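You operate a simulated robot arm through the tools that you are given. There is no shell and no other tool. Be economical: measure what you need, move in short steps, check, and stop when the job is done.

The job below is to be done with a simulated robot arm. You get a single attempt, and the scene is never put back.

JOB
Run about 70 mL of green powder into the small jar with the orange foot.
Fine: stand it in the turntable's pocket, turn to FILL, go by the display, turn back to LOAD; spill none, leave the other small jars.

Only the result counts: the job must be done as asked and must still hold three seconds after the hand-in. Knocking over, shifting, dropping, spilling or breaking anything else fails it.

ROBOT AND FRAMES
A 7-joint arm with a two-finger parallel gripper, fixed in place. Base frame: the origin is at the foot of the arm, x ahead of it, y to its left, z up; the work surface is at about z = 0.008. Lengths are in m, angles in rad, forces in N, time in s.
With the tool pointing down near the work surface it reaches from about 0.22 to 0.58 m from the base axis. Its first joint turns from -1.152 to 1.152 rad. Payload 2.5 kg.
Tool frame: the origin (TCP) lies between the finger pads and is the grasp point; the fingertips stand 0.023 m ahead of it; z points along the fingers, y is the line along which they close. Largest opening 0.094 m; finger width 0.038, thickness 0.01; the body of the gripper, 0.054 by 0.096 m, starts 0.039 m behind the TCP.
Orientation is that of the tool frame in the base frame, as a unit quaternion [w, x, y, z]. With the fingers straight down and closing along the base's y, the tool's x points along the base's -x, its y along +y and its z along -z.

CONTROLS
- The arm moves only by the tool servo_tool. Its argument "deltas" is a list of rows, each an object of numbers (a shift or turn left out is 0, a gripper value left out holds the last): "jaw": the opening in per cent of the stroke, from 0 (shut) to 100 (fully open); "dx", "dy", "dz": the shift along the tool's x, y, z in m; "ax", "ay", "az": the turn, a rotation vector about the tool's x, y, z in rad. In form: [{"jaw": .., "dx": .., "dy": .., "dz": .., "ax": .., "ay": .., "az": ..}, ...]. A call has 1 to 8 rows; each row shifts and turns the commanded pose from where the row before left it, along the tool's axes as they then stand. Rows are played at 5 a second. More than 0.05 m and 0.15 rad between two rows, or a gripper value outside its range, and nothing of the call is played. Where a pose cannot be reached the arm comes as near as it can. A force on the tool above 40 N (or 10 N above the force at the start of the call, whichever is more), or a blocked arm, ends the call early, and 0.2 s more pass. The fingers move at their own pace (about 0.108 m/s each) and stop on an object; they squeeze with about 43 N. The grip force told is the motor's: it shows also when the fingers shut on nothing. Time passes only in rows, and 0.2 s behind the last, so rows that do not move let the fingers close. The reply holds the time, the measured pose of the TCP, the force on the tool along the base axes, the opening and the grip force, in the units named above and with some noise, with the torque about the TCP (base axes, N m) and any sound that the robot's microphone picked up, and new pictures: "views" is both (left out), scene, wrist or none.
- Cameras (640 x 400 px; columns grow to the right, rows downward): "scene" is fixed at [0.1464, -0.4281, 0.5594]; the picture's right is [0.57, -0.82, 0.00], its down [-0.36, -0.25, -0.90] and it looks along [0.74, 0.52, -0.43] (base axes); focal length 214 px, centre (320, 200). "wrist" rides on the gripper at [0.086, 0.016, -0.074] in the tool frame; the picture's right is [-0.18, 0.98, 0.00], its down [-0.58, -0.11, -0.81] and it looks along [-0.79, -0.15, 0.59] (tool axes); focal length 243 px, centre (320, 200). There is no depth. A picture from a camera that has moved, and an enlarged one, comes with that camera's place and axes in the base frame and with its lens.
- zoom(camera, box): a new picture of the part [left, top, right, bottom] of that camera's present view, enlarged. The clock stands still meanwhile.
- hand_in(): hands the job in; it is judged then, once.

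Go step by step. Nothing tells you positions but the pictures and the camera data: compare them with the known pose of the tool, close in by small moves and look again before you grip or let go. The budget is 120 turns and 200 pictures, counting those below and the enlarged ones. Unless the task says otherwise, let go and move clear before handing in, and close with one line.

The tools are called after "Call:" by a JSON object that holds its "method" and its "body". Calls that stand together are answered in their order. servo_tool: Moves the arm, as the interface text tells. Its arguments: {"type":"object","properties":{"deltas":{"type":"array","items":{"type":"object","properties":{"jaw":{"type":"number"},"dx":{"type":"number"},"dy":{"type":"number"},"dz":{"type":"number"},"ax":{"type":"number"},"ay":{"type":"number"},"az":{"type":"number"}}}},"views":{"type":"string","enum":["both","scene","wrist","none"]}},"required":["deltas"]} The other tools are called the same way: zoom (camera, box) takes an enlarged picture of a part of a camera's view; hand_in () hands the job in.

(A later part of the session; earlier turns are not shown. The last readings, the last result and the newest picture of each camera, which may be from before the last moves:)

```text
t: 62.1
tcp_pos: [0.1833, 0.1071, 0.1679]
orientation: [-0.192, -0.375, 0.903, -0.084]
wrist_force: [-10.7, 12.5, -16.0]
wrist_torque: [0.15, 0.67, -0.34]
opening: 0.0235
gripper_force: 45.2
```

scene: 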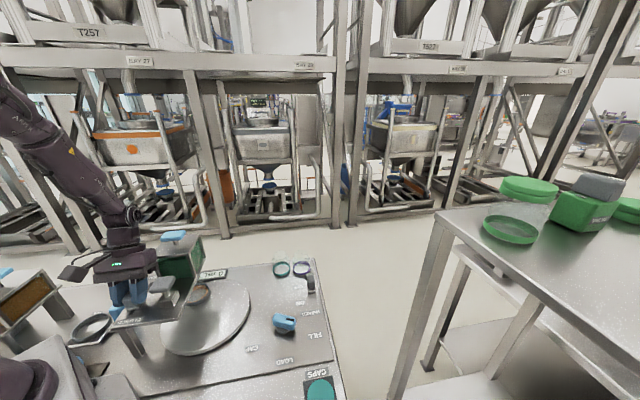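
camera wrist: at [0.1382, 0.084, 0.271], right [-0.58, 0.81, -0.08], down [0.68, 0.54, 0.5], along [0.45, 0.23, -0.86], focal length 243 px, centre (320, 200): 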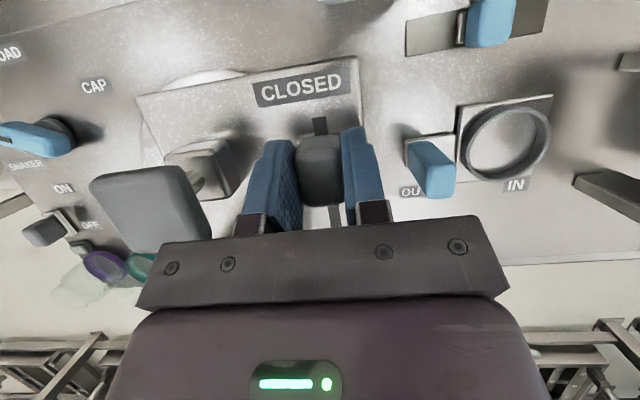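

Better. I'll relax a little more and open the gate by 6 mm, watching the display.

Call:
{"method": "servo_tool", "body": {"deltas": [{"dy": 0.0012}, {"dx": -0.0027, "dz": -0.0012}, {"dx": -0.0027, "dz": -0.0012}], "views": "none"}}

Call:
{"method": "zoom", "body": {"camera": "scene", "box": [100, 230, 240, 330]}}

```text
t: 62.9
tcp_pos: [0.1867, 0.1119, 0.168]
orientation: [-0.191, -0.374, 0.903, -0.086]
wrist_force: [10.3, -10.8, -0.5]
wrist_torque: [-0.42, 0.76, -0.16]
opening: 0.0236
gripper_force: 45.2
```

```text
4.00 times, centred on (170, 280) of scene
camera zoom: at [0.1464, -0.4282, 0.5594], right [0.57, -0.82, 0.0], down [-0.36, -0.25, -0.9], along [0.74, 0.52, -0.43], focal length 858 px, centre (920, -120)
```

zoom: 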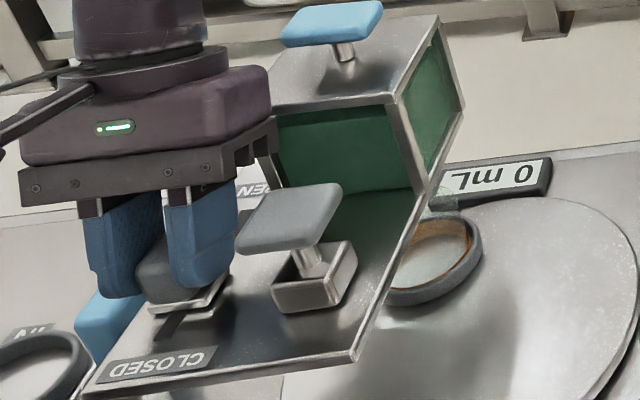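

It slides, still showing 0 mL. I'm opening a further 6 mm with a small lateral correction.

Call:
{"method": "servo_tool", "body": {"deltas": [{"dy": -0.001}, {"dx": -0.0027, "dz": -0.0012}, {"dx": -0.0027, "dz": -0.0012}], "views": "none"}}

Call:
{"method": "zoom", "body": {"camera": "scene", "box": [100, 230, 240, 330]}}

```text
t: 63.7
tcp_pos: [0.1912, 0.1162, 0.1677]
orientation: [-0.191, -0.375, 0.903, -0.084]
wrist_force: [17.0, -16.2, 12.0]
wrist_torque: [-0.31, 0.34, -0.43]
opening: 0.0233
gripper_force: 44.9
```

```text
4.00 times, centred on (170, 280) of scene
camera zoom: at [0.1463, -0.4282, 0.5594], right [0.57, -0.82, 0.0], down [-0.35, -0.25, -0.9], along [0.74, 0.52, -0.43], focal length 858 px, centre (920, -120)
```

zoom: 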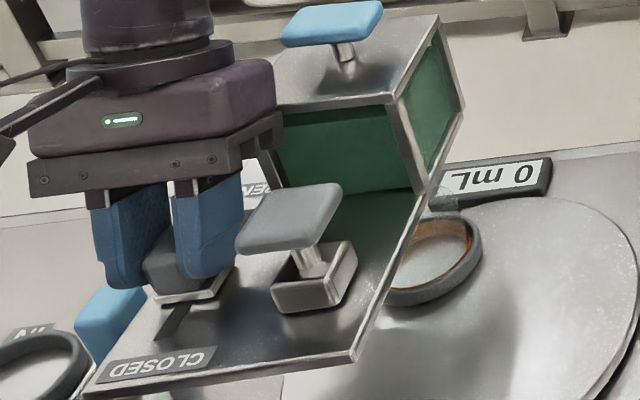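

Still 0 mL at 12 mm open. I'm correcting laterally and opening 6 mm more, watching the hopper clearance.

Call:
{"method": "servo_tool", "body": {"deltas": [{"dy": -0.002}, {"dx": -0.0027, "dz": -0.0012, "dy": -0.0005}, {"dx": -0.0027, "dz": -0.0012}, {}], "views": "wrist"}}

Call:
{"method": "zoom", "body": {"camera": "scene", "box": [100, 230, 240, 330]}}

```text
t: 64.5
tcp_pos: [0.1928, 0.1175, 0.1681]
orientation: [-0.194, -0.375, 0.903, -0.085]
wrist_force: [-5.1, -3.8, 5.5]
wrist_torque: [0.97, -1.03, -0.1]
opening: 0.0235
gripper_force: 45.4
stopped in row 3: the force on the tool passed its limit at 48 N (the readings are from after the stop); the commanded pose is now the measured one
camera wrist: at [0.149, 0.0955, 0.2713], right [-0.58, 0.81, -0.08], down [0.68, 0.54, 0.49], along [0.44, 0.23, -0.87], focal length 243 px, centre (320, 200)
```

wrist: 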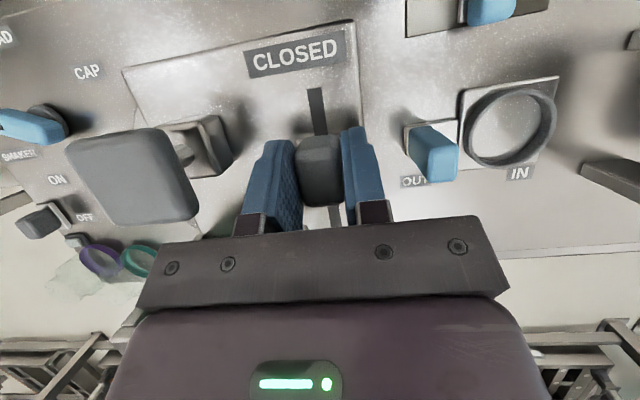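

```text
4.00 times, centred on (170, 280) of scene
camera zoom: at [0.1463, -0.4282, 0.5594], right [0.57, -0.82, 0.0], down [-0.35, -0.25, -0.9], along [0.74, 0.52, -0.43], focal length 858 px, centre (920, -120)
```

zoom: 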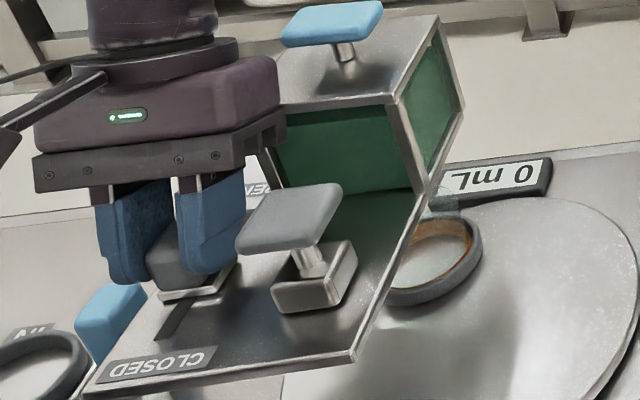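

Blocked at 48 N, which is probably my gripper body touching the hopper, so I'm backing off. Nothing flows without the shaker, so I'll close the gate again, switch the shaker on, and then meter with the gate.

Call:
{"method": "servo_tool", "body": {"deltas": [{"dx": 0.0027, "dz": 0.0012}, {"dx": 0.0027, "dz": 0.0012}, {"dx": 0.0027, "dz": 0.0012}, {"dx": 0.0027, "dz": 0.0012}, {"dx": 0.0027, "dz": 0.0012}, {}], "views": "none"}}

Call:
{"method": "zoom", "body": {"camera": "scene", "box": [100, 230, 240, 330]}}

```text
t: 65.9
tcp_pos: [0.1829, 0.1088, 0.1683]
orientation: [-0.195, -0.374, 0.903, -0.084]
wrist_force: [-8.8, 13.6, 16.6]
wrist_torque: [-0.09, 0.65, -0.24]
opening: 0.0235
gripper_force: 45.3
```

```text
4.00 times, centred on (170, 280) of scene
camera zoom: at [0.1463, -0.4281, 0.5594], right [0.57, -0.82, 0.0], down [-0.35, -0.25, -0.9], along [0.74, 0.52, -0.43], focal length 858 px, centre (920, -120)
```

zoom: 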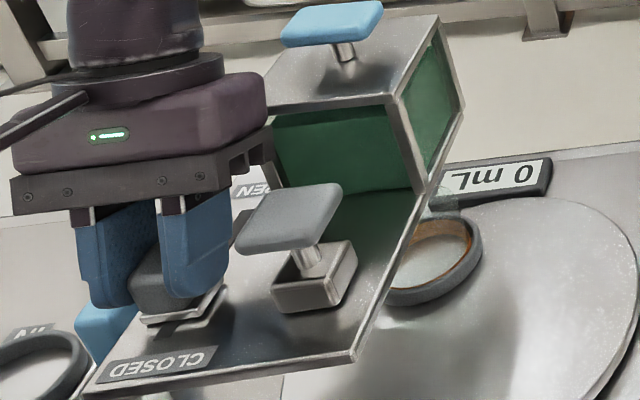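

Nearly back at the closed stop. A final nudge, then I'll release and withdraw along the tool axis.

Call:
{"method": "servo_tool", "body": {"deltas": [{"dx": 0.002, "dz": 0.0009, "dy": 0.001}, {}, {"jaw": 58}, {}, {"dx": 0.0055, "dz": -0.0125}, {"dx": 0.012, "dz": -0.03}, {"dx": 0.012, "dz": -0.04}, {"dx": 0.01, "dz": -0.045}], "views": "wrist"}}

Call:
{"method": "zoom", "body": {"camera": "scene", "box": [100, 230, 240, 330]}}

```text
t: 67.7
tcp_pos: [0.1906, 0.1195, 0.3009]
orientation: [-0.194, -0.376, 0.902, -0.085]
wrist_force: [-0.3, 0.7, -0.4]
wrist_torque: [0.03, -0.01, 0.01]
opening: 0.0545
gripper_force: 0.1
camera wrist: at [0.1472, 0.0963, 0.4045], right [-0.58, 0.81, -0.08], down [0.68, 0.54, 0.49], along [0.44, 0.23, -0.87], focal length 243 px, centre (320, 200)
```

wrist: 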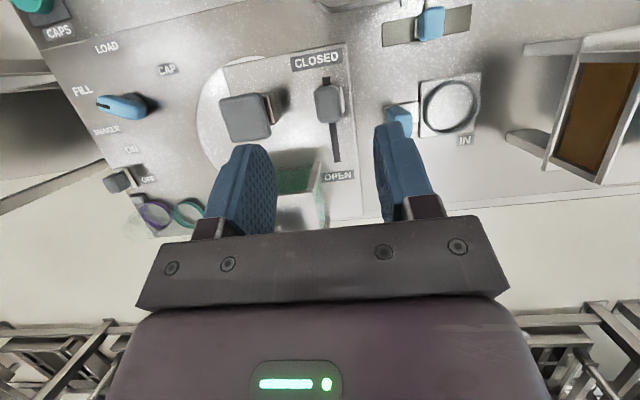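

```text
4.00 times, centred on (170, 280) of scene
camera zoom: at [0.1464, -0.4281, 0.5594], right [0.57, -0.82, 0.0], down [-0.36, -0.25, -0.9], along [0.74, 0.52, -0.43], focal length 858 px, centre (920, -120)
```

zoom: 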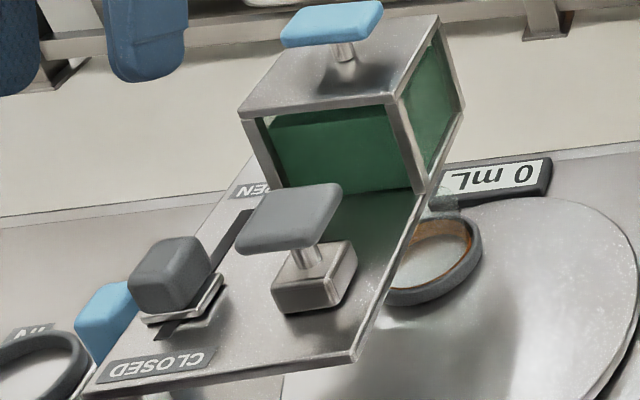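

The gate is closed again and still shows 0 mL. Now to the shaker switch: I'm bringing the tool vertical and moving over.

Call:
{"method": "servo_tool", "body": {"deltas": [{"ay": -0.14}, {"ay": -0.14}, {"ay": -0.14}, {"dy": -0.045}, {"dy": -0.045}, {"dy": -0.045}, {"dy": -0.045}, {"dy": -0.045}], "views": "none"}}

Call:
{"method": "servo_tool", "body": {"deltas": [{"dy": -0.045}, {"dy": -0.045}, {"dy": -0.045}, {"dy": -0.045, "dx": 0.01}, {"dx": 0.02, "dz": 0.03}, {"dz": 0.03}, {}], "views": "wrist"}}

Call:
{"method": "zoom", "body": {"camera": "wrist", "box": [200, 0, 440, 200]}}

Call:
{"method": "zoom", "body": {"camera": "scene", "box": [260, 250, 350, 320]}}

```text
t: 69.5
tcp_pos: [0.3503, -0.0406, 0.3004]
orientation: [-0.003, -0.385, 0.923, -0.005]
wrist_force: [0.2, 0.4, 0.6]
wrist_torque: [0.01, -0.01, 0.0]
opening: 0.0546
gripper_force: 0.1
```

```text
t: 71.1
tcp_pos: [0.4581, -0.1891, 0.2435]
orientation: [-0.003, -0.384, 0.923, -0.005]
wrist_force: [-0.4, -0.4, -0.3]
wrist_torque: [0.04, 0.0, -0.01]
opening: 0.0546
gripper_force: 0.0
camera wrist: at [0.3872, -0.239, 0.3187], right [-0.57, 0.82, -0.01], down [0.49, 0.34, 0.8], along [0.66, 0.45, -0.6], focal length 243 px, centre (320, 200)
```

wrist: 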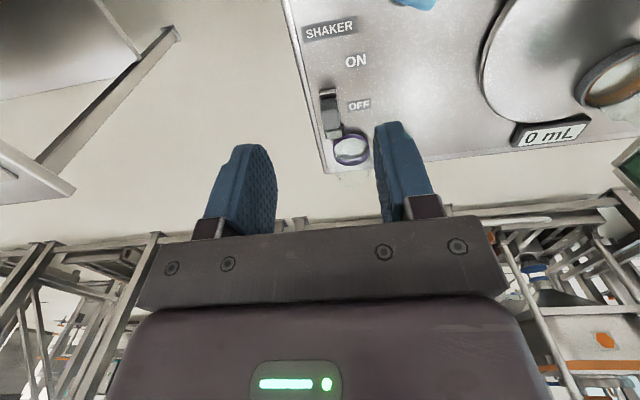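

```text
2.00 times, centred on (320, 100) of wrist
camera zoom: at [0.3872, -0.239, 0.3187], right [-0.57, 0.82, -0.01], down [0.49, 0.34, 0.8], along [0.66, 0.45, -0.6], focal length 485 px, centre (320, 400)
```

zoom: 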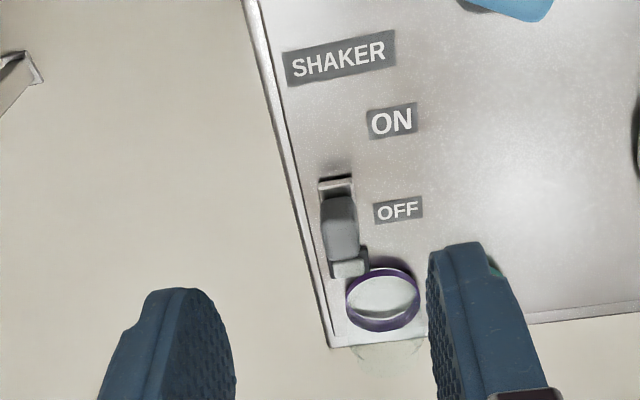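

```text
5.71 times, centred on (305, 285) of scene
camera zoom: at [0.1464, -0.4282, 0.5594], right [0.57, -0.82, 0.0], down [-0.36, -0.25, -0.9], along [0.74, 0.52, -0.43], focal length 1226 px, centre (406, -286)
```

zoom: 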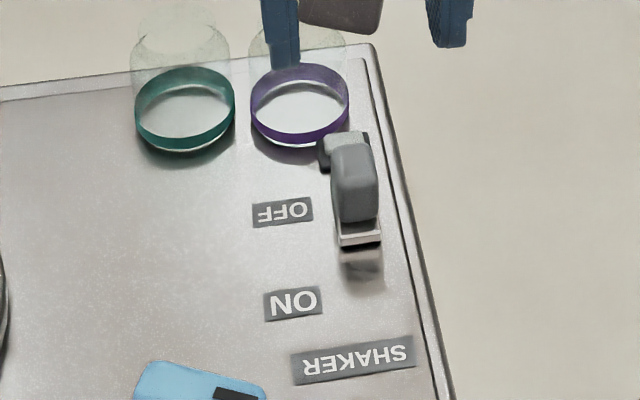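

The shaker switch is a small lever next to the purple jar. I'm going closer to see how it moves.

Call:
{"method": "servo_tool", "body": {"deltas": [{"dz": 0.04, "jaw": 20}, {"dz": 0.04}, {"dz": 0.03, "dx": -0.02, "dy": -0.01}, {}, {}], "views": "none"}}

Call:
{"method": "zoom", "body": {"camera": "wrist", "box": [250, 40, 410, 160]}}

Call:
{"method": "zoom", "body": {"camera": "scene", "box": [290, 262, 334, 294]}}

```text
t: 72.3
tcp_pos: [0.4792, -0.1826, 0.1352]
orientation: [-0.002, -0.384, 0.923, -0.005]
wrist_force: [0.8, -0.4, -0.4]
wrist_torque: [0.03, 0.01, 0.02]
opening: 0.0189
gripper_force: 0.1
```

```text
3.33 times, centred on (330, 100) of wrist
camera zoom: at [0.4087, -0.2323, 0.2098], right [-0.57, 0.82, -0.01], down [0.49, 0.34, 0.8], along [0.66, 0.45, -0.6], focal length 809 px, centre (287, 533)
```

zoom: 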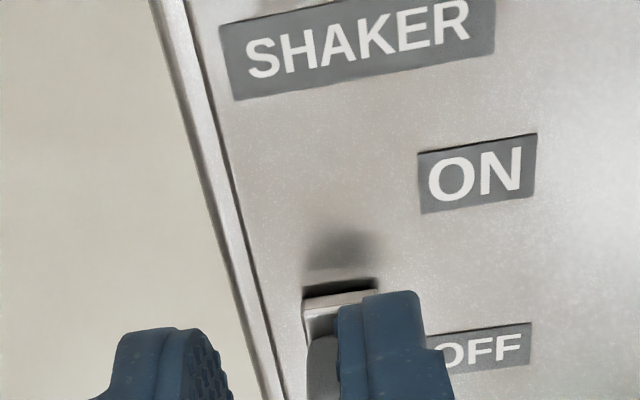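

```text
12.50 times, centred on (312, 278) of scene
camera zoom: at [0.1464, -0.4281, 0.5594], right [0.57, -0.82, 0.0], down [-0.36, -0.25, -0.9], along [0.74, 0.52, -0.43], focal length 2681 px, centre (420, -775)
```

zoom: 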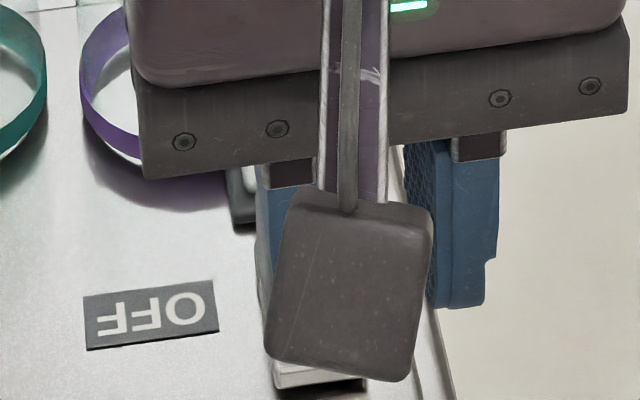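

The fingers hide the switch, so I'm opening the jaws for a clear view between them.

Call:
{"method": "servo_tool", "body": {"deltas": [{"jaw": 100, "dz": -0.02, "dy": 0.01}, {}, {}, {}], "views": "none"}}

Call:
{"method": "zoom", "body": {"camera": "wrist", "box": [250, 60, 410, 200]}}

```text
t: 73.3
tcp_pos: [0.4709, -0.1755, 0.1555]
orientation: [-0.002, -0.383, 0.924, -0.005]
wrist_force: [-0.3, -0.4, 0.3]
wrist_torque: [0.03, -0.02, -0.01]
opening: 0.094
gripper_force: 0.1
```

```text
2.86 times, centred on (330, 130) of wrist
camera zoom: at [0.4, -0.226, 0.2302], right [-0.57, 0.82, -0.01], down [0.49, 0.34, 0.8], along [0.66, 0.45, -0.6], focal length 693 px, centre (291, 400)
```

zoom: 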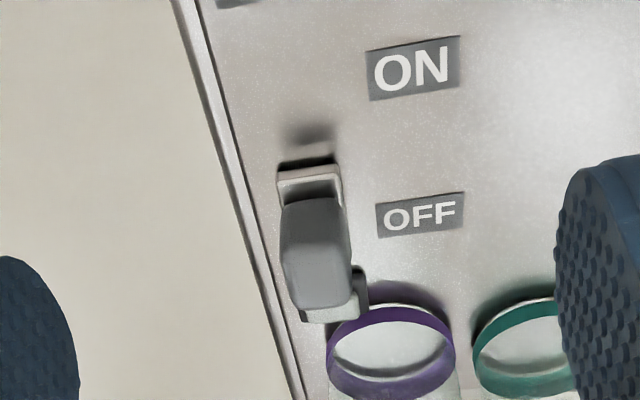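

The shaker knob sits beside OFF at about s=0.30 along the 45° axis (0.54, -0.115), 24 mm wide, and ON lies toward the base. I'll position above it with the fingers straddling sideways.

Call:
{"method": "servo_tool", "body": {"deltas": [{"dx": -0.03, "dy": -0.004, "jaw": 65}, {"dx": -0.03, "dy": -0.004}, {"dx": -0.03}, {"dz": 0.03}, {}], "views": "wrist"}}

Call:
{"method": "zoom", "body": {"camera": "scene", "box": [270, 250, 350, 310]}}

Call:
{"method": "zoom", "body": {"camera": "wrist", "box": [240, 40, 400, 180]}}

```text
t: 74.5
tcp_pos: [0.5422, -0.1168, 0.1228]
orientation: [-0.001, -0.384, 0.923, -0.005]
wrist_force: [0.4, -0.4, 0.0]
wrist_torque: [0.05, -0.01, 0.02]
opening: 0.0611
gripper_force: 0.0
camera wrist: at [0.4703, -0.1671, 0.1989], right [-0.57, 0.82, -0.01], down [0.49, 0.34, 0.8], along [0.66, 0.45, -0.6], focal length 243 px, centre (320, 200)
```

wrist: 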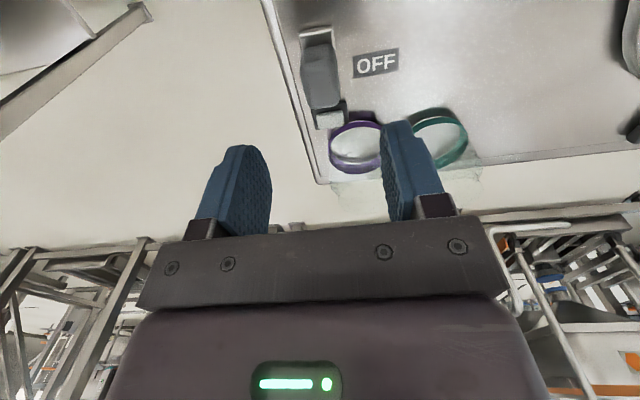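

```text
6.67 times, centred on (310, 280) of scene
camera zoom: at [0.1464, -0.4281, 0.5594], right [0.57, -0.82, 0.0], down [-0.36, -0.25, -0.9], along [0.74, 0.52, -0.43], focal length 1430 px, centre (387, -333)
```

zoom: 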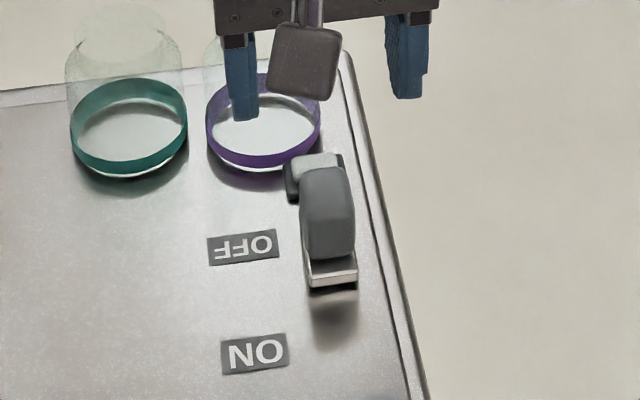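

```text
2.86 times, centred on (320, 110) of wrist
camera zoom: at [0.4703, -0.1671, 0.1989], right [-0.57, 0.82, -0.01], down [0.49, 0.34, 0.8], along [0.66, 0.45, -0.6], focal length 693 px, centre (320, 457)
```

zoom: 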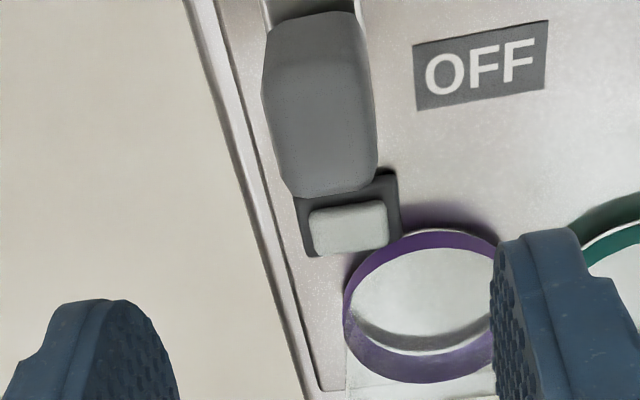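

It's a slider knob, centre about s=0.298, l=-0.465, top z≈0.045; the box behind it is probably an indicator lamp. I'm descending straight and gripping it.

Call:
{"method": "servo_tool", "body": {"deltas": [{"dx": 0.004, "dz": 0.03}, {"dz": 0.03}, {"dz": 0.017}, {}], "views": "both"}}

Call:
{"method": "zoom", "body": {"camera": "scene", "box": [270, 250, 350, 310]}}

```text
t: 75.5
tcp_pos: [0.5372, -0.1196, 0.0446]
orientation: [-0.002, -0.383, 0.924, -0.004]
wrist_force: [0.2, -0.2, -0.5]
wrist_torque: [-0.01, 0.0, -0.02]
opening: 0.061
gripper_force: 0.1
camera wrist: at [0.467, -0.1697, 0.1204], right [-0.57, 0.82, -0.01], down [0.49, 0.34, 0.8], along [0.66, 0.45, -0.6], focal length 243 px, centre (320, 200)
```

scene: 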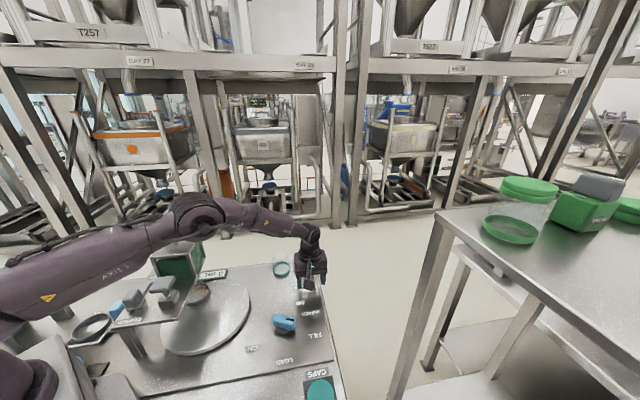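
wrist: 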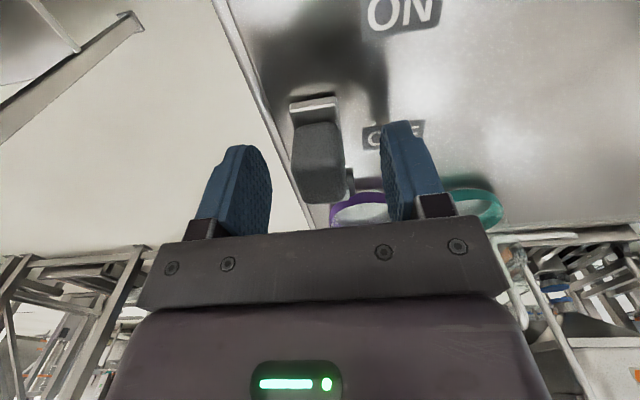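

```text
6.67 times, centred on (310, 280) of scene
camera zoom: at [0.1464, -0.4281, 0.5594], right [0.57, -0.82, 0.0], down [-0.36, -0.25, -0.9], along [0.74, 0.52, -0.43], focal length 1430 px, centre (387, -333)
```

zoom: 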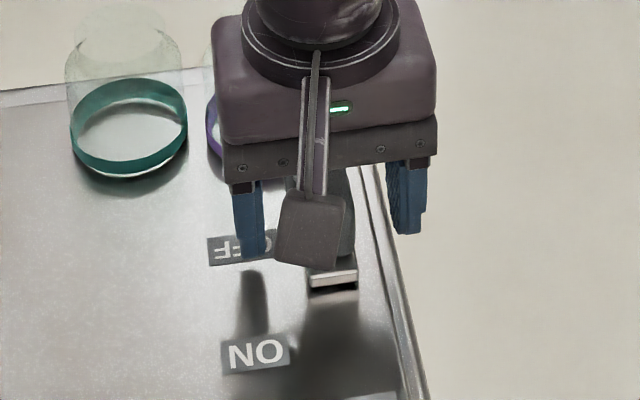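

Well centred. I'm closing on the knob and sliding it toward ON.

Call:
{"method": "servo_tool", "body": {"deltas": [{"jaw": 15}, {}, {}, {}], "views": "none"}}

```text
t: 76.5
tcp_pos: [0.5375, -0.1199, 0.0444]
orientation: [-0.003, -0.383, 0.924, -0.005]
wrist_force: [0.5, -0.9, -1.7]
wrist_torque: [0.29, 0.15, -0.31]
opening: 0.0234
gripper_force: 44.8
```

Call:
{"method": "servo_tool", "body": {"deltas": [{"dx": 0.005}, {"dx": 0.005}, {"dx": 0.005}, {"dx": 0.005}, {"dx": 0.005}, {"dx": 0.005}], "views": "scene"}}

Call:
{"method": "zoom", "body": {"camera": "scene", "box": [180, 240, 340, 320]}}

```text
t: 77.9
tcp_pos: [0.5164, -0.1408, 0.0447]
orientation: [-0.002, -0.384, 0.924, -0.004]
wrist_force: [-0.8, -0.4, -8.6]
wrist_torque: [0.52, -0.19, -0.22]
opening: 0.0236
gripper_force: 45.0
```

scene: 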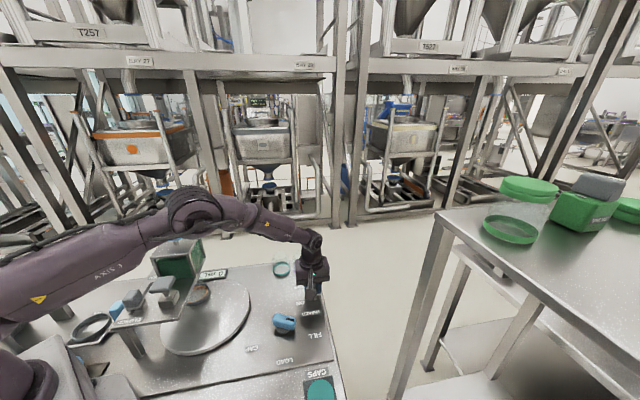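

```text
4.00 times, centred on (260, 280) of scene
camera zoom: at [0.1464, -0.4282, 0.5594], right [0.57, -0.82, 0.0], down [-0.36, -0.25, -0.9], along [0.74, 0.52, -0.43], focal length 858 px, centre (560, -120)
```

zoom: 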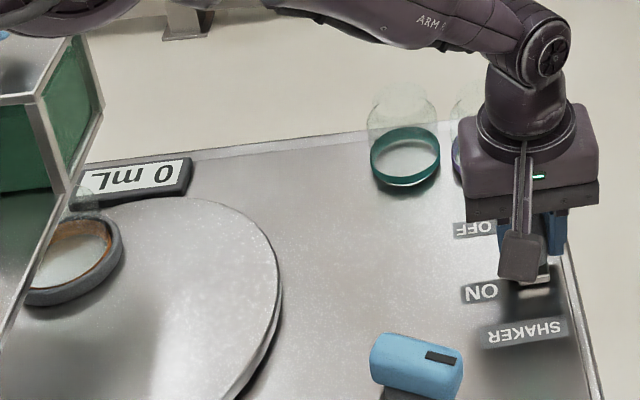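

It slides freely, 30 mm so far, and still 0 mL. I'm continuing until the stop.

Call:
{"method": "servo_tool", "body": {"deltas": [{"dx": 0.005}, {"dx": 0.005}, {"dx": 0.004}, {"dx": 0.004}, {"dx": 0.004}, {}], "views": "wrist"}}

Call:
{"method": "zoom", "body": {"camera": "scene", "box": [180, 240, 340, 320]}}

```text
t: 79.3
tcp_pos: [0.504, -0.1531, 0.0454]
orientation: [0.003, -0.385, 0.923, -0.004]
wrist_force: [28.3, 17.2, -20.7]
wrist_torque: [0.66, 0.11, -0.6]
opening: 0.0239
gripper_force: 44.8
camera wrist: at [0.433, -0.2037, 0.1205], right [-0.57, 0.82, -0.01], down [0.48, 0.34, 0.81], along [0.67, 0.46, -0.59], focal length 243 px, centre (320, 200)
```

wrist: 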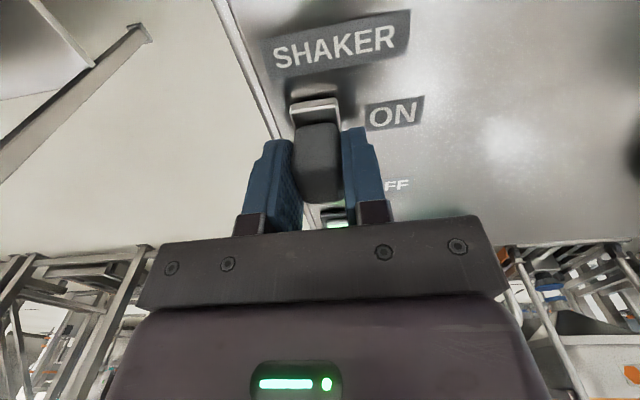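

```text
4.00 times, centred on (260, 280) of scene
camera zoom: at [0.1465, -0.4282, 0.5593], right [0.57, -0.82, 0.0], down [-0.36, -0.25, -0.9], along [0.74, 0.52, -0.43], focal length 858 px, centre (560, -120)
```

zoom: 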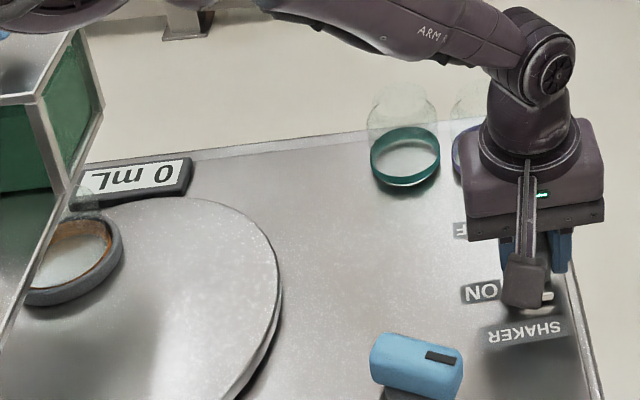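

The shaker is ON (its lamp lit green), at the stop, and the display still reads 0 mL with the gate closed. I'm releasing the knob and lifting.

Call:
{"method": "servo_tool", "body": {"deltas": [{"dx": -0.0025}, {"jaw": 60}, {}, {"dz": -0.04}, {"dz": -0.045}, {"dz": -0.045}, {"dz": -0.045}, {"dz": -0.045}], "views": "wrist"}}

Call:
{"method": "zoom", "body": {"camera": "scene", "box": [180, 240, 340, 320]}}

```text
t: 81.1
tcp_pos: [0.5033, -0.1548, 0.2658]
orientation: [-0.002, -0.384, 0.923, -0.005]
wrist_force: [0.4, 0.4, -1.1]
wrist_torque: [0.01, 0.02, 0.0]
opening: 0.0563
gripper_force: 0.0
camera wrist: at [0.4317, -0.205, 0.3407], right [-0.57, 0.82, -0.01], down [0.49, 0.34, 0.8], along [0.66, 0.45, -0.6], focal length 243 px, centre (320, 200)
```

wrist: 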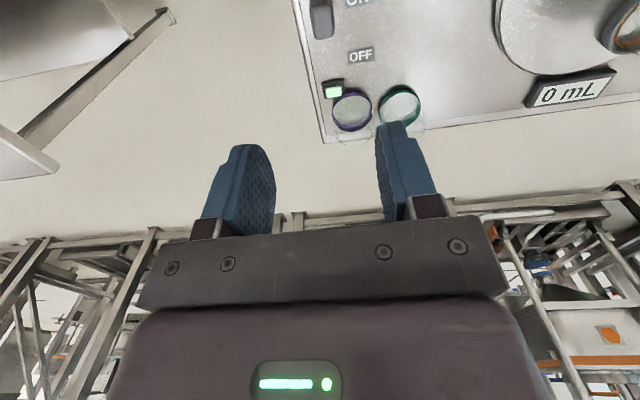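

```text
4.00 times, centred on (260, 280) of scene
camera zoom: at [0.1464, -0.4281, 0.5594], right [0.57, -0.82, 0.0], down [-0.36, -0.25, -0.9], along [0.74, 0.52, -0.43], focal length 858 px, centre (560, -120)
```

zoom: 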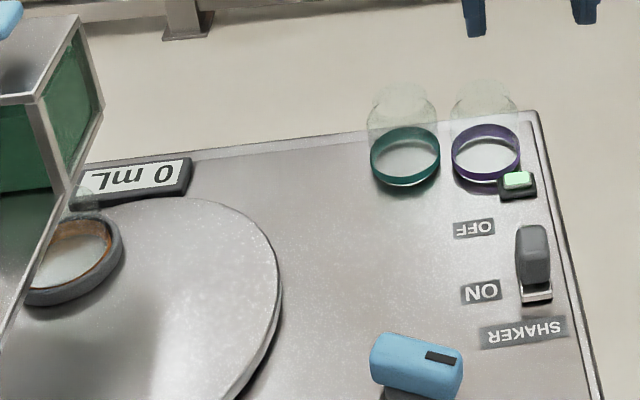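

Everything is as intended: the lamp is green and the other jars are untouched. I'm returning to the gate with the same yaw.

Call:
{"method": "servo_tool", "body": {"deltas": [{"dz": -0.045, "dx": 0.02}, {"dy": 0.045, "dx": 0.008}, {"dy": 0.045, "dx": 0.008}, {"dy": 0.045, "dx": 0.004}, {"dy": 0.045}, {"dy": 0.045}, {"dy": 0.045}, {"dy": 0.045}], "views": "none"}}

Call:
{"method": "servo_tool", "body": {"deltas": [{"dy": 0.045}, {"dy": 0.045}, {"dy": 0.008, "ay": 0.12}, {"ay": 0.13}, {"ay": 0.13}, {"ay": 0.12}, {}], "views": "wrist"}}

```text
t: 82.9
tcp_pos: [0.2506, 0.0392, 0.3081]
orientation: [-0.002, -0.383, 0.924, -0.005]
wrist_force: [0.4, -0.6, 0.5]
wrist_torque: [-0.06, 0.03, 0.0]
opening: 0.0563
gripper_force: 0.1
```

```text
t: 84.5
tcp_pos: [0.1827, 0.1104, 0.3079]
orientation: [-0.231, -0.37, 0.894, -0.1]
wrist_force: [-0.1, 0.3, -0.4]
wrist_torque: [0.03, -0.01, -0.03]
opening: 0.0565
gripper_force: 0.1
camera wrist: at [0.1442, 0.0938, 0.4156], right [-0.58, 0.81, -0.1], down [0.71, 0.56, 0.42], along [0.39, 0.18, -0.9], focal length 243 px, centre (320, 200)
```

wrist: 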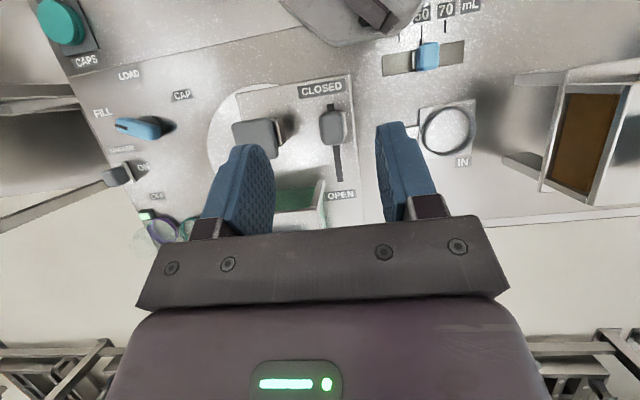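

I'm aligned again with the tilt at 0.5, descending in two stages with the fingers set slightly base-side of the knob for more opening travel.

Call:
{"method": "servo_tool", "body": {"deltas": [{"dx": -0.013, "dz": 0.03, "dy": -0.0014}, {"dx": -0.014, "dz": 0.03}, {"dx": -0.013, "dz": 0.03}, {}, {}], "views": "wrist"}}

```text
t: 85.7
tcp_pos: [0.1754, 0.1053, 0.2093]
orientation: [-0.231, -0.37, 0.894, -0.099]
wrist_force: [-0.1, 0.8, -0.1]
wrist_torque: [-0.04, 0.01, 0.02]
opening: 0.0563
gripper_force: 0.0
camera wrist: at [0.1365, 0.0869, 0.3166], right [-0.58, 0.81, -0.1], down [0.71, 0.56, 0.42], along [0.39, 0.18, -0.9], focal length 243 px, centre (320, 200)
```

wrist: 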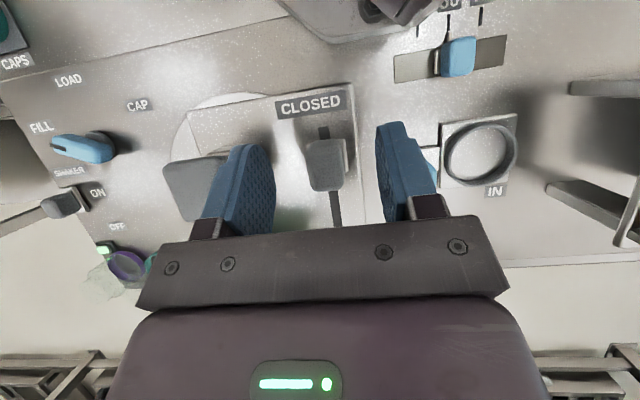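

I'm descending to grip height and closing on the knob.

Call:
{"method": "servo_tool", "body": {"deltas": [{"dx": -0.006, "dz": 0.0125, "dy": -0.002}, {"dx": -0.006, "dz": 0.0125}, {"dx": -0.0054, "dz": 0.0122}, {}, {"jaw": 15}, {}, {}, {}], "views": "wrist"}}

Call:
{"method": "zoom", "body": {"camera": "scene", "box": [100, 230, 240, 330]}}

```text
t: 87.6
tcp_pos: [0.1757, 0.1017, 0.1697]
orientation: [-0.233, -0.371, 0.894, -0.097]
wrist_force: [-2.0, 1.0, 3.0]
wrist_torque: [0.07, -0.08, -0.11]
opening: 0.0233
gripper_force: 45.5
stopped in row 8: the force on the tool passed its limit at 40 N (the readings are from after the stop); the commanded pose is now the measured one
camera wrist: at [0.1377, 0.0833, 0.2755], right [-0.58, 0.81, -0.09], down [0.71, 0.56, 0.42], along [0.39, 0.18, -0.9], focal length 243 px, centre (320, 200)
```

wrist: 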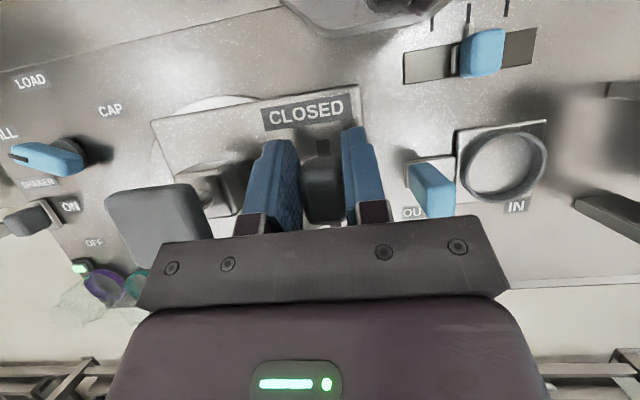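

```text
4.00 times, centred on (170, 280) of scene
camera zoom: at [0.1464, -0.4282, 0.5594], right [0.57, -0.82, 0.0], down [-0.36, -0.25, -0.9], along [0.74, 0.52, -0.43], focal length 858 px, centre (920, -120)
```

zoom: 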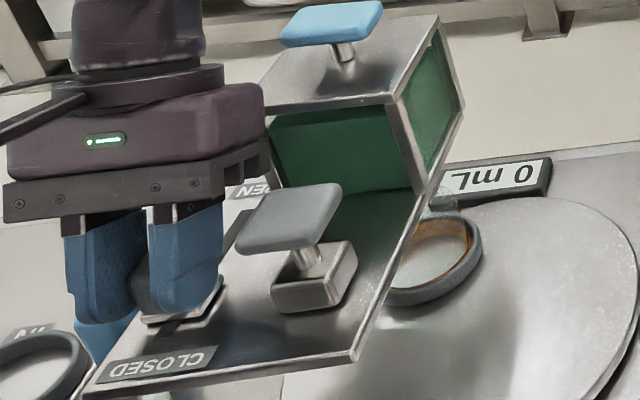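

Gripped with almost no side force. I'm opening 6 mm and reading the display.

Call:
{"method": "servo_tool", "body": {"deltas": [{"dx": -0.0026, "dz": -0.0014}, {"dx": -0.0026, "dz": -0.0014}, {}], "views": "none"}}

Call:
{"method": "zoom", "body": {"camera": "scene", "box": [160, 240, 240, 300]}}

```text
t: 88.4
tcp_pos: [0.1801, 0.1053, 0.169]
orientation: [-0.232, -0.371, 0.894, -0.098]
wrist_force: [-1.0, 0.5, 20.6]
wrist_torque: [0.08, 0.07, -0.09]
opening: 0.0235
gripper_force: 44.9
```

```text
6.67 times, centred on (200, 270) of scene
camera zoom: at [0.1463, -0.4282, 0.5594], right [0.57, -0.82, 0.0], down [-0.35, -0.25, -0.9], along [0.74, 0.52, -0.43], focal length 1430 px, centre (1120, -267)
```

zoom: 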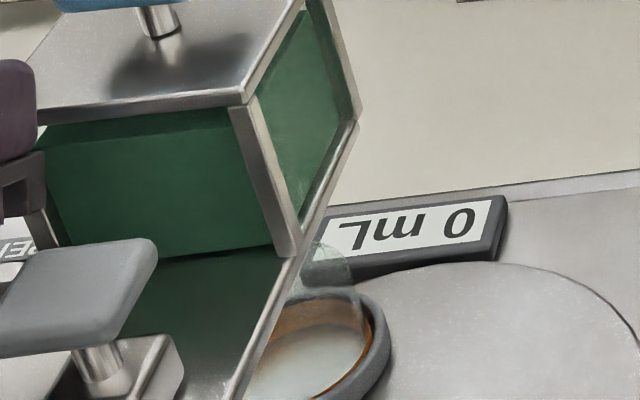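

Still 0 mL. Continuing 5 mm, with a small upward relief.

Call:
{"method": "servo_tool", "body": {"deltas": [{"dx": -0.0015, "dz": -0.0025}, {"dx": -0.0022, "dz": -0.0012}, {}, {}], "views": "none"}}

Call:
{"method": "zoom", "body": {"camera": "scene", "box": [160, 240, 240, 300]}}

```text
t: 89.4
tcp_pos: [0.183, 0.1072, 0.1694]
orientation: [-0.232, -0.371, 0.894, -0.096]
wrist_force: [0.2, -0.4, -3.4]
wrist_torque: [0.05, 0.21, -0.15]
opening: 0.0233
gripper_force: 44.9
stopped in row 4: the force on the tool passed its limit at 41 N (the readings are from after the stop); the commanded pose is now the measured one
```

```text
6.67 times, centred on (200, 270) of scene
camera zoom: at [0.1464, -0.4281, 0.5594], right [0.57, -0.82, 0.0], down [-0.36, -0.25, -0.9], along [0.74, 0.52, -0.43], focal length 1430 px, centre (1120, -267)
```

zoom: 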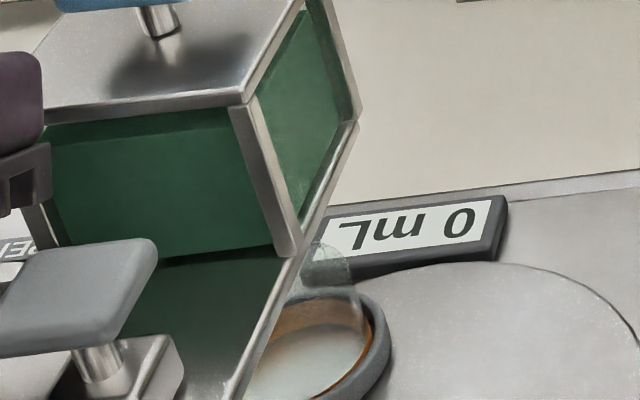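

About 9 mm open, still 0 mL. Continuing.

Call:
{"method": "servo_tool", "body": {"deltas": [{"dx": -0.0022, "dz": -0.0012}, {"dx": -0.0022, "dz": -0.0012}, {}], "views": "none"}}

Call:
{"method": "zoom", "body": {"camera": "scene", "box": [160, 240, 240, 300]}}

```text
t: 90.2
tcp_pos: [0.1864, 0.1111, 0.1685]
orientation: [-0.232, -0.371, 0.894, -0.097]
wrist_force: [-3.8, 4.2, -10.8]
wrist_torque: [-0.02, 0.01, -0.1]
opening: 0.0237
gripper_force: 44.9
```

```text
6.67 times, centred on (200, 270) of scene
camera zoom: at [0.1464, -0.4281, 0.5594], right [0.57, -0.82, 0.0], down [-0.36, -0.25, -0.9], along [0.74, 0.52, -0.43], focal length 1430 px, centre (1120, -267)
```

zoom: 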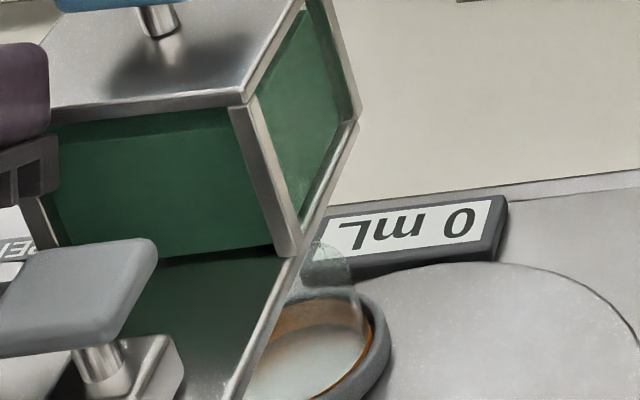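

14 mm open, still 0. Another 4 mm.

Call:
{"method": "servo_tool", "body": {"deltas": [{"dx": -0.0018, "dz": -0.001}, {"dx": -0.0018, "dz": -0.001}, {}], "views": "none"}}

Call:
{"method": "zoom", "body": {"camera": "scene", "box": [100, 230, 240, 330]}}

```text
t: 91.0
tcp_pos: [0.1903, 0.1145, 0.1684]
orientation: [-0.233, -0.371, 0.894, -0.098]
wrist_force: [-4.2, -0.1, 2.6]
wrist_torque: [0.47, -0.13, -0.12]
opening: 0.024
gripper_force: 44.9
```

```text
4.00 times, centred on (170, 280) of scene
camera zoom: at [0.1463, -0.4282, 0.5594], right [0.57, -0.82, 0.0], down [-0.36, -0.25, -0.9], along [0.74, 0.52, -0.43], focal length 858 px, centre (920, -120)
```

zoom: 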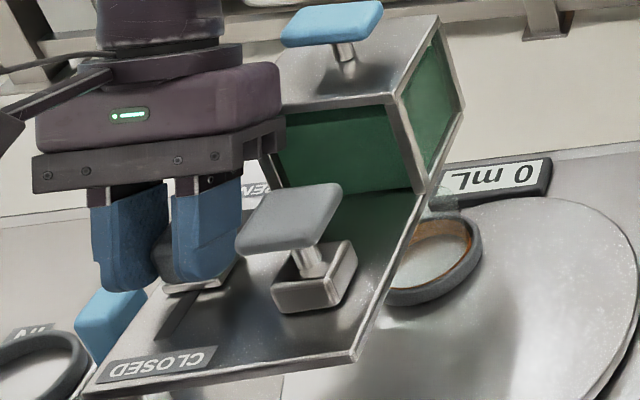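

Only about 19 mm of travel before my gripper body meets the hopper, and there's no flow yet. I'll regrip with less tilt to gain travel.

Call:
{"method": "servo_tool", "body": {"deltas": [{"dx": 0.001, "dz": 0.0005}, {"jaw": 42}, {}, {"ay": -0.12}, {"ay": -0.12}, {"ay": -0.12}, {}], "views": "wrist"}}

Call:
{"method": "zoom", "body": {"camera": "scene", "box": [100, 230, 240, 330]}}

```text
t: 92.6
tcp_pos: [0.1897, 0.1138, 0.1688]
orientation: [-0.068, -0.383, 0.921, -0.029]
wrist_force: [0.5, 0.0, 0.7]
wrist_torque: [0.01, 0.01, 0.03]
opening: 0.0396
gripper_force: 0.1
camera wrist: at [0.1264, 0.0715, 0.2548], right [-0.57, 0.82, -0.03], down [0.57, 0.41, 0.71], along [0.6, 0.39, -0.7], focal length 243 px, centre (320, 200)
```

wrist: 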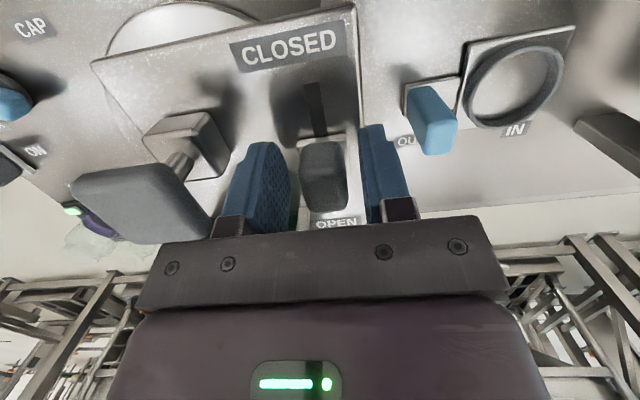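

```text
4.00 times, centred on (170, 280) of scene
camera zoom: at [0.1464, -0.4281, 0.5594], right [0.57, -0.82, 0.0], down [-0.36, -0.25, -0.9], along [0.74, 0.52, -0.43], focal length 858 px, centre (920, -120)
```

zoom: 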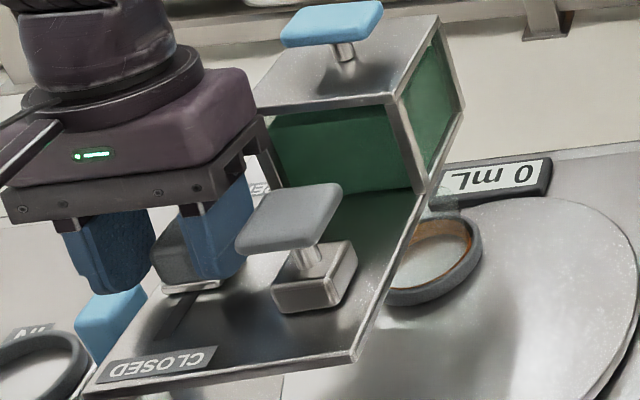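

Good clearance now. I'm closing on the knob and opening the gate a further 4 mm.

Call:
{"method": "servo_tool", "body": {"deltas": [{"jaw": 15}, {}, {}, {"dx": -0.002, "dz": -0.0003}, {"dx": -0.002, "dz": -0.0003}, {}], "views": "none"}}

Call:
{"method": "zoom", "body": {"camera": "scene", "box": [100, 230, 240, 330]}}

```text
t: 94.0
tcp_pos: [0.1923, 0.1179, 0.1687]
orientation: [-0.068, -0.383, 0.921, -0.029]
wrist_force: [-6.8, 5.0, 6.3]
wrist_torque: [0.31, -0.01, -0.15]
opening: 0.0236
gripper_force: 44.8
```

```text
4.00 times, centred on (170, 280) of scene
camera zoom: at [0.1463, -0.4281, 0.5594], right [0.57, -0.82, 0.0], down [-0.35, -0.25, -0.9], along [0.74, 0.52, -0.43], focal length 858 px, centre (920, -120)
```

zoom: 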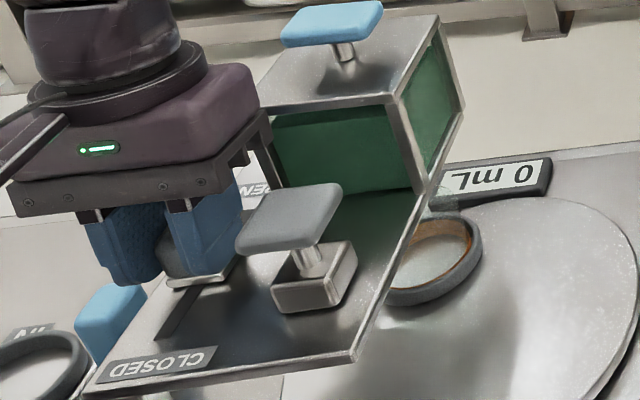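

Still 0 mL at about 23 mm. Next 4 mm.

Call:
{"method": "servo_tool", "body": {"deltas": [{"dx": -0.002, "dz": -0.0003, "dy": 0.0005}, {"dx": -0.002, "dz": -0.0003}, {}], "views": "none"}}

Call:
{"method": "zoom", "body": {"camera": "scene", "box": [160, 240, 240, 300]}}

```text
t: 94.8
tcp_pos: [0.1946, 0.1197, 0.1686]
orientation: [-0.068, -0.382, 0.921, -0.03]
wrist_force: [0.6, -0.6, -2.9]
wrist_torque: [0.04, -0.02, -0.05]
opening: 0.0237
gripper_force: 44.7
```

```text
6.67 times, centred on (200, 270) of scene
camera zoom: at [0.1464, -0.4281, 0.5594], right [0.57, -0.82, 0.0], down [-0.36, -0.25, -0.9], along [0.74, 0.52, -0.43], focal length 1430 px, centre (1120, -267)
```

zoom: 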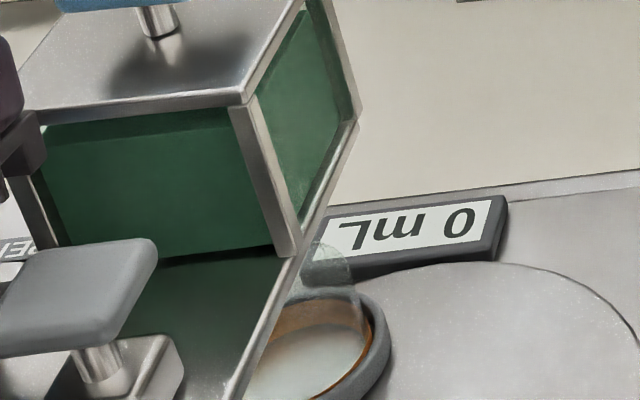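

Call:
{"method": "servo_tool", "body": {"deltas": [{"dx": -0.002, "dz": -0.0003}, {"dx": -0.002, "dz": -0.0003}, {}], "views": "none"}}

Call:
{"method": "zoom", "body": {"camera": "scene", "box": [160, 240, 240, 300]}}

```text
t: 95.6
tcp_pos: [0.1963, 0.1217, 0.1684]
orientation: [-0.068, -0.382, 0.921, -0.03]
wrist_force: [8.3, -7.5, -6.1]
wrist_torque: [-0.08, -0.07, -0.01]
opening: 0.0235
gripper_force: 45.3
```

```text
6.67 times, centred on (200, 270) of scene
camera zoom: at [0.1464, -0.4281, 0.5594], right [0.57, -0.82, 0.0], down [-0.36, -0.25, -0.9], along [0.74, 0.52, -0.43], focal length 1430 px, centre (1120, -267)
```

zoom: 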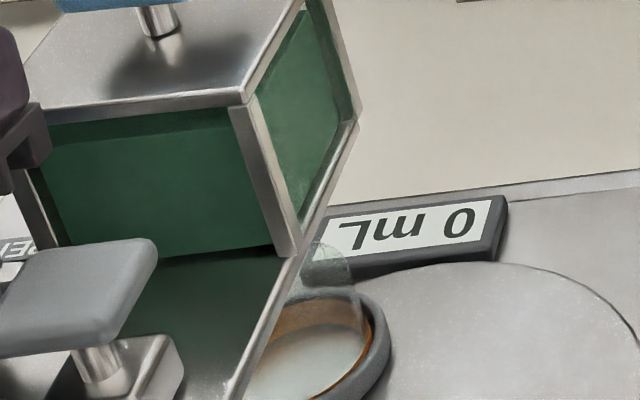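

29 mm open, still 0. I'm regripping upright for the remaining travel and opening 4 mm more.

Call:
{"method": "servo_tool", "body": {"deltas": [{"jaw": 42}, {}, {"ay": -0.15}, {}, {"jaw": 15}, {}, {}, {"dx": -0.003}], "views": "none"}}

Call:
{"method": "zoom", "body": {"camera": "scene", "box": [100, 230, 240, 330]}}

```text
t: 97.4
tcp_pos: [0.1987, 0.1225, 0.1683]
orientation: [0.002, -0.384, 0.924, -0.001]
wrist_force: [12.7, -12.8, -14.2]
wrist_torque: [0.59, -0.7, 0.03]
opening: 0.0239
gripper_force: 44.7
```

```text
4.00 times, centred on (170, 280) of scene
camera zoom: at [0.1464, -0.4282, 0.5594], right [0.57, -0.82, 0.0], down [-0.36, -0.25, -0.9], along [0.74, 0.52, -0.43], focal length 858 px, centre (920, -120)
```

zoom: 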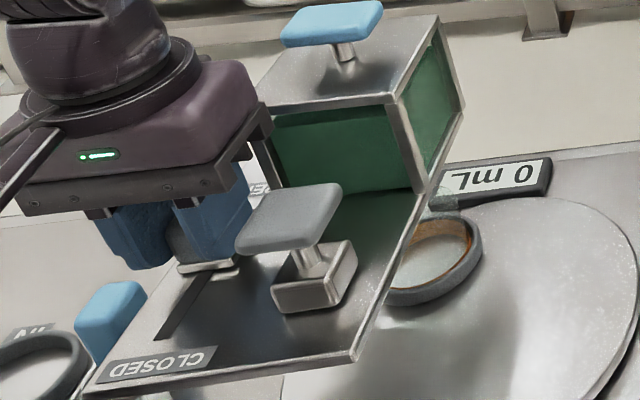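

Still 0 at about 31 mm. Another 3 mm, with lateral relief.

Call:
{"method": "servo_tool", "body": {"deltas": [{"dx": -0.0015, "dy": -0.0015}, {"dx": -0.002}, {}], "views": "none"}}

Call:
{"method": "zoom", "body": {"camera": "scene", "box": [160, 240, 240, 300]}}

```text
t: 98.2
tcp_pos: [0.2023, 0.1263, 0.1685]
orientation: [0.001, -0.385, 0.923, 0.0]
wrist_force: [-7.6, 7.4, 25.9]
wrist_torque: [-0.39, 0.63, -0.43]
opening: 0.0238
gripper_force: 44.6
```

```text
6.67 times, centred on (200, 270) of scene
camera zoom: at [0.1463, -0.4282, 0.5594], right [0.57, -0.82, 0.0], down [-0.35, -0.25, -0.9], along [0.74, 0.52, -0.43], focal length 1430 px, centre (1120, -267)
```

zoom: 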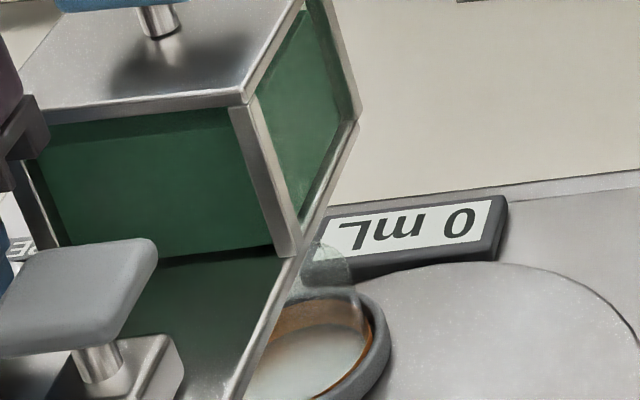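

36 mm open, still 0, with the hopper near my gripper body again. I'm regripping farther back on the knob with a slight inward lean, then opening on.

Call:
{"method": "servo_tool", "body": {"deltas": [{"dx": 0.001, "dz": -0.001}, {"jaw": 42}, {}, {"dx": 0.006, "ay": -0.08}, {}, {"jaw": 15}, {}, {}], "views": "wrist"}}

Call:
{"method": "zoom", "body": {"camera": "scene", "box": [100, 230, 240, 330]}}

```text
t: 100.0
tcp_pos: [0.1997, 0.1255, 0.1679]
orientation: [0.036, -0.385, 0.922, 0.016]
wrist_force: [-26.0, 26.3, 8.7]
wrist_torque: [0.67, -0.22, -0.18]
opening: 0.0235
gripper_force: 45.0
out of reach, approached as far as the arm can: row 4
camera wrist: at [0.1252, 0.0699, 0.2368], right [-0.57, 0.82, 0.02], down [0.44, 0.29, 0.85], along [0.69, 0.49, -0.53], focal length 243 px, centre (320, 200)
```

wrist: 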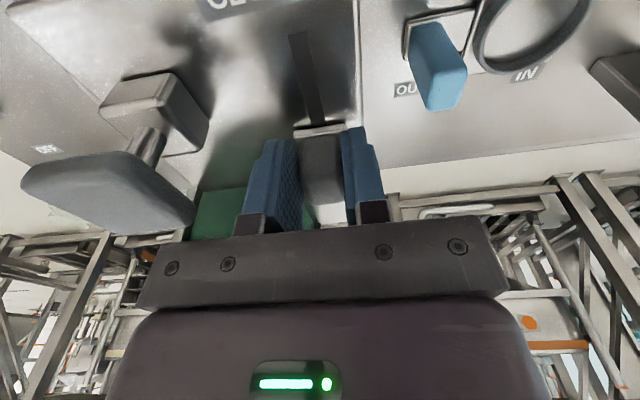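

```text
4.00 times, centred on (170, 280) of scene
camera zoom: at [0.1463, -0.4281, 0.5594], right [0.57, -0.82, 0.0], down [-0.35, -0.25, -0.9], along [0.74, 0.52, -0.43], focal length 858 px, centre (920, -120)
```

zoom: 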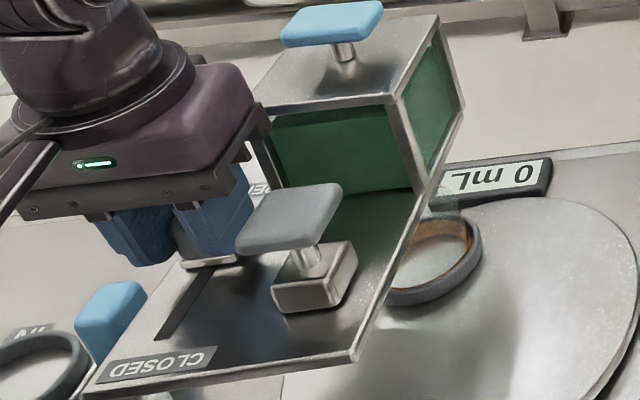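

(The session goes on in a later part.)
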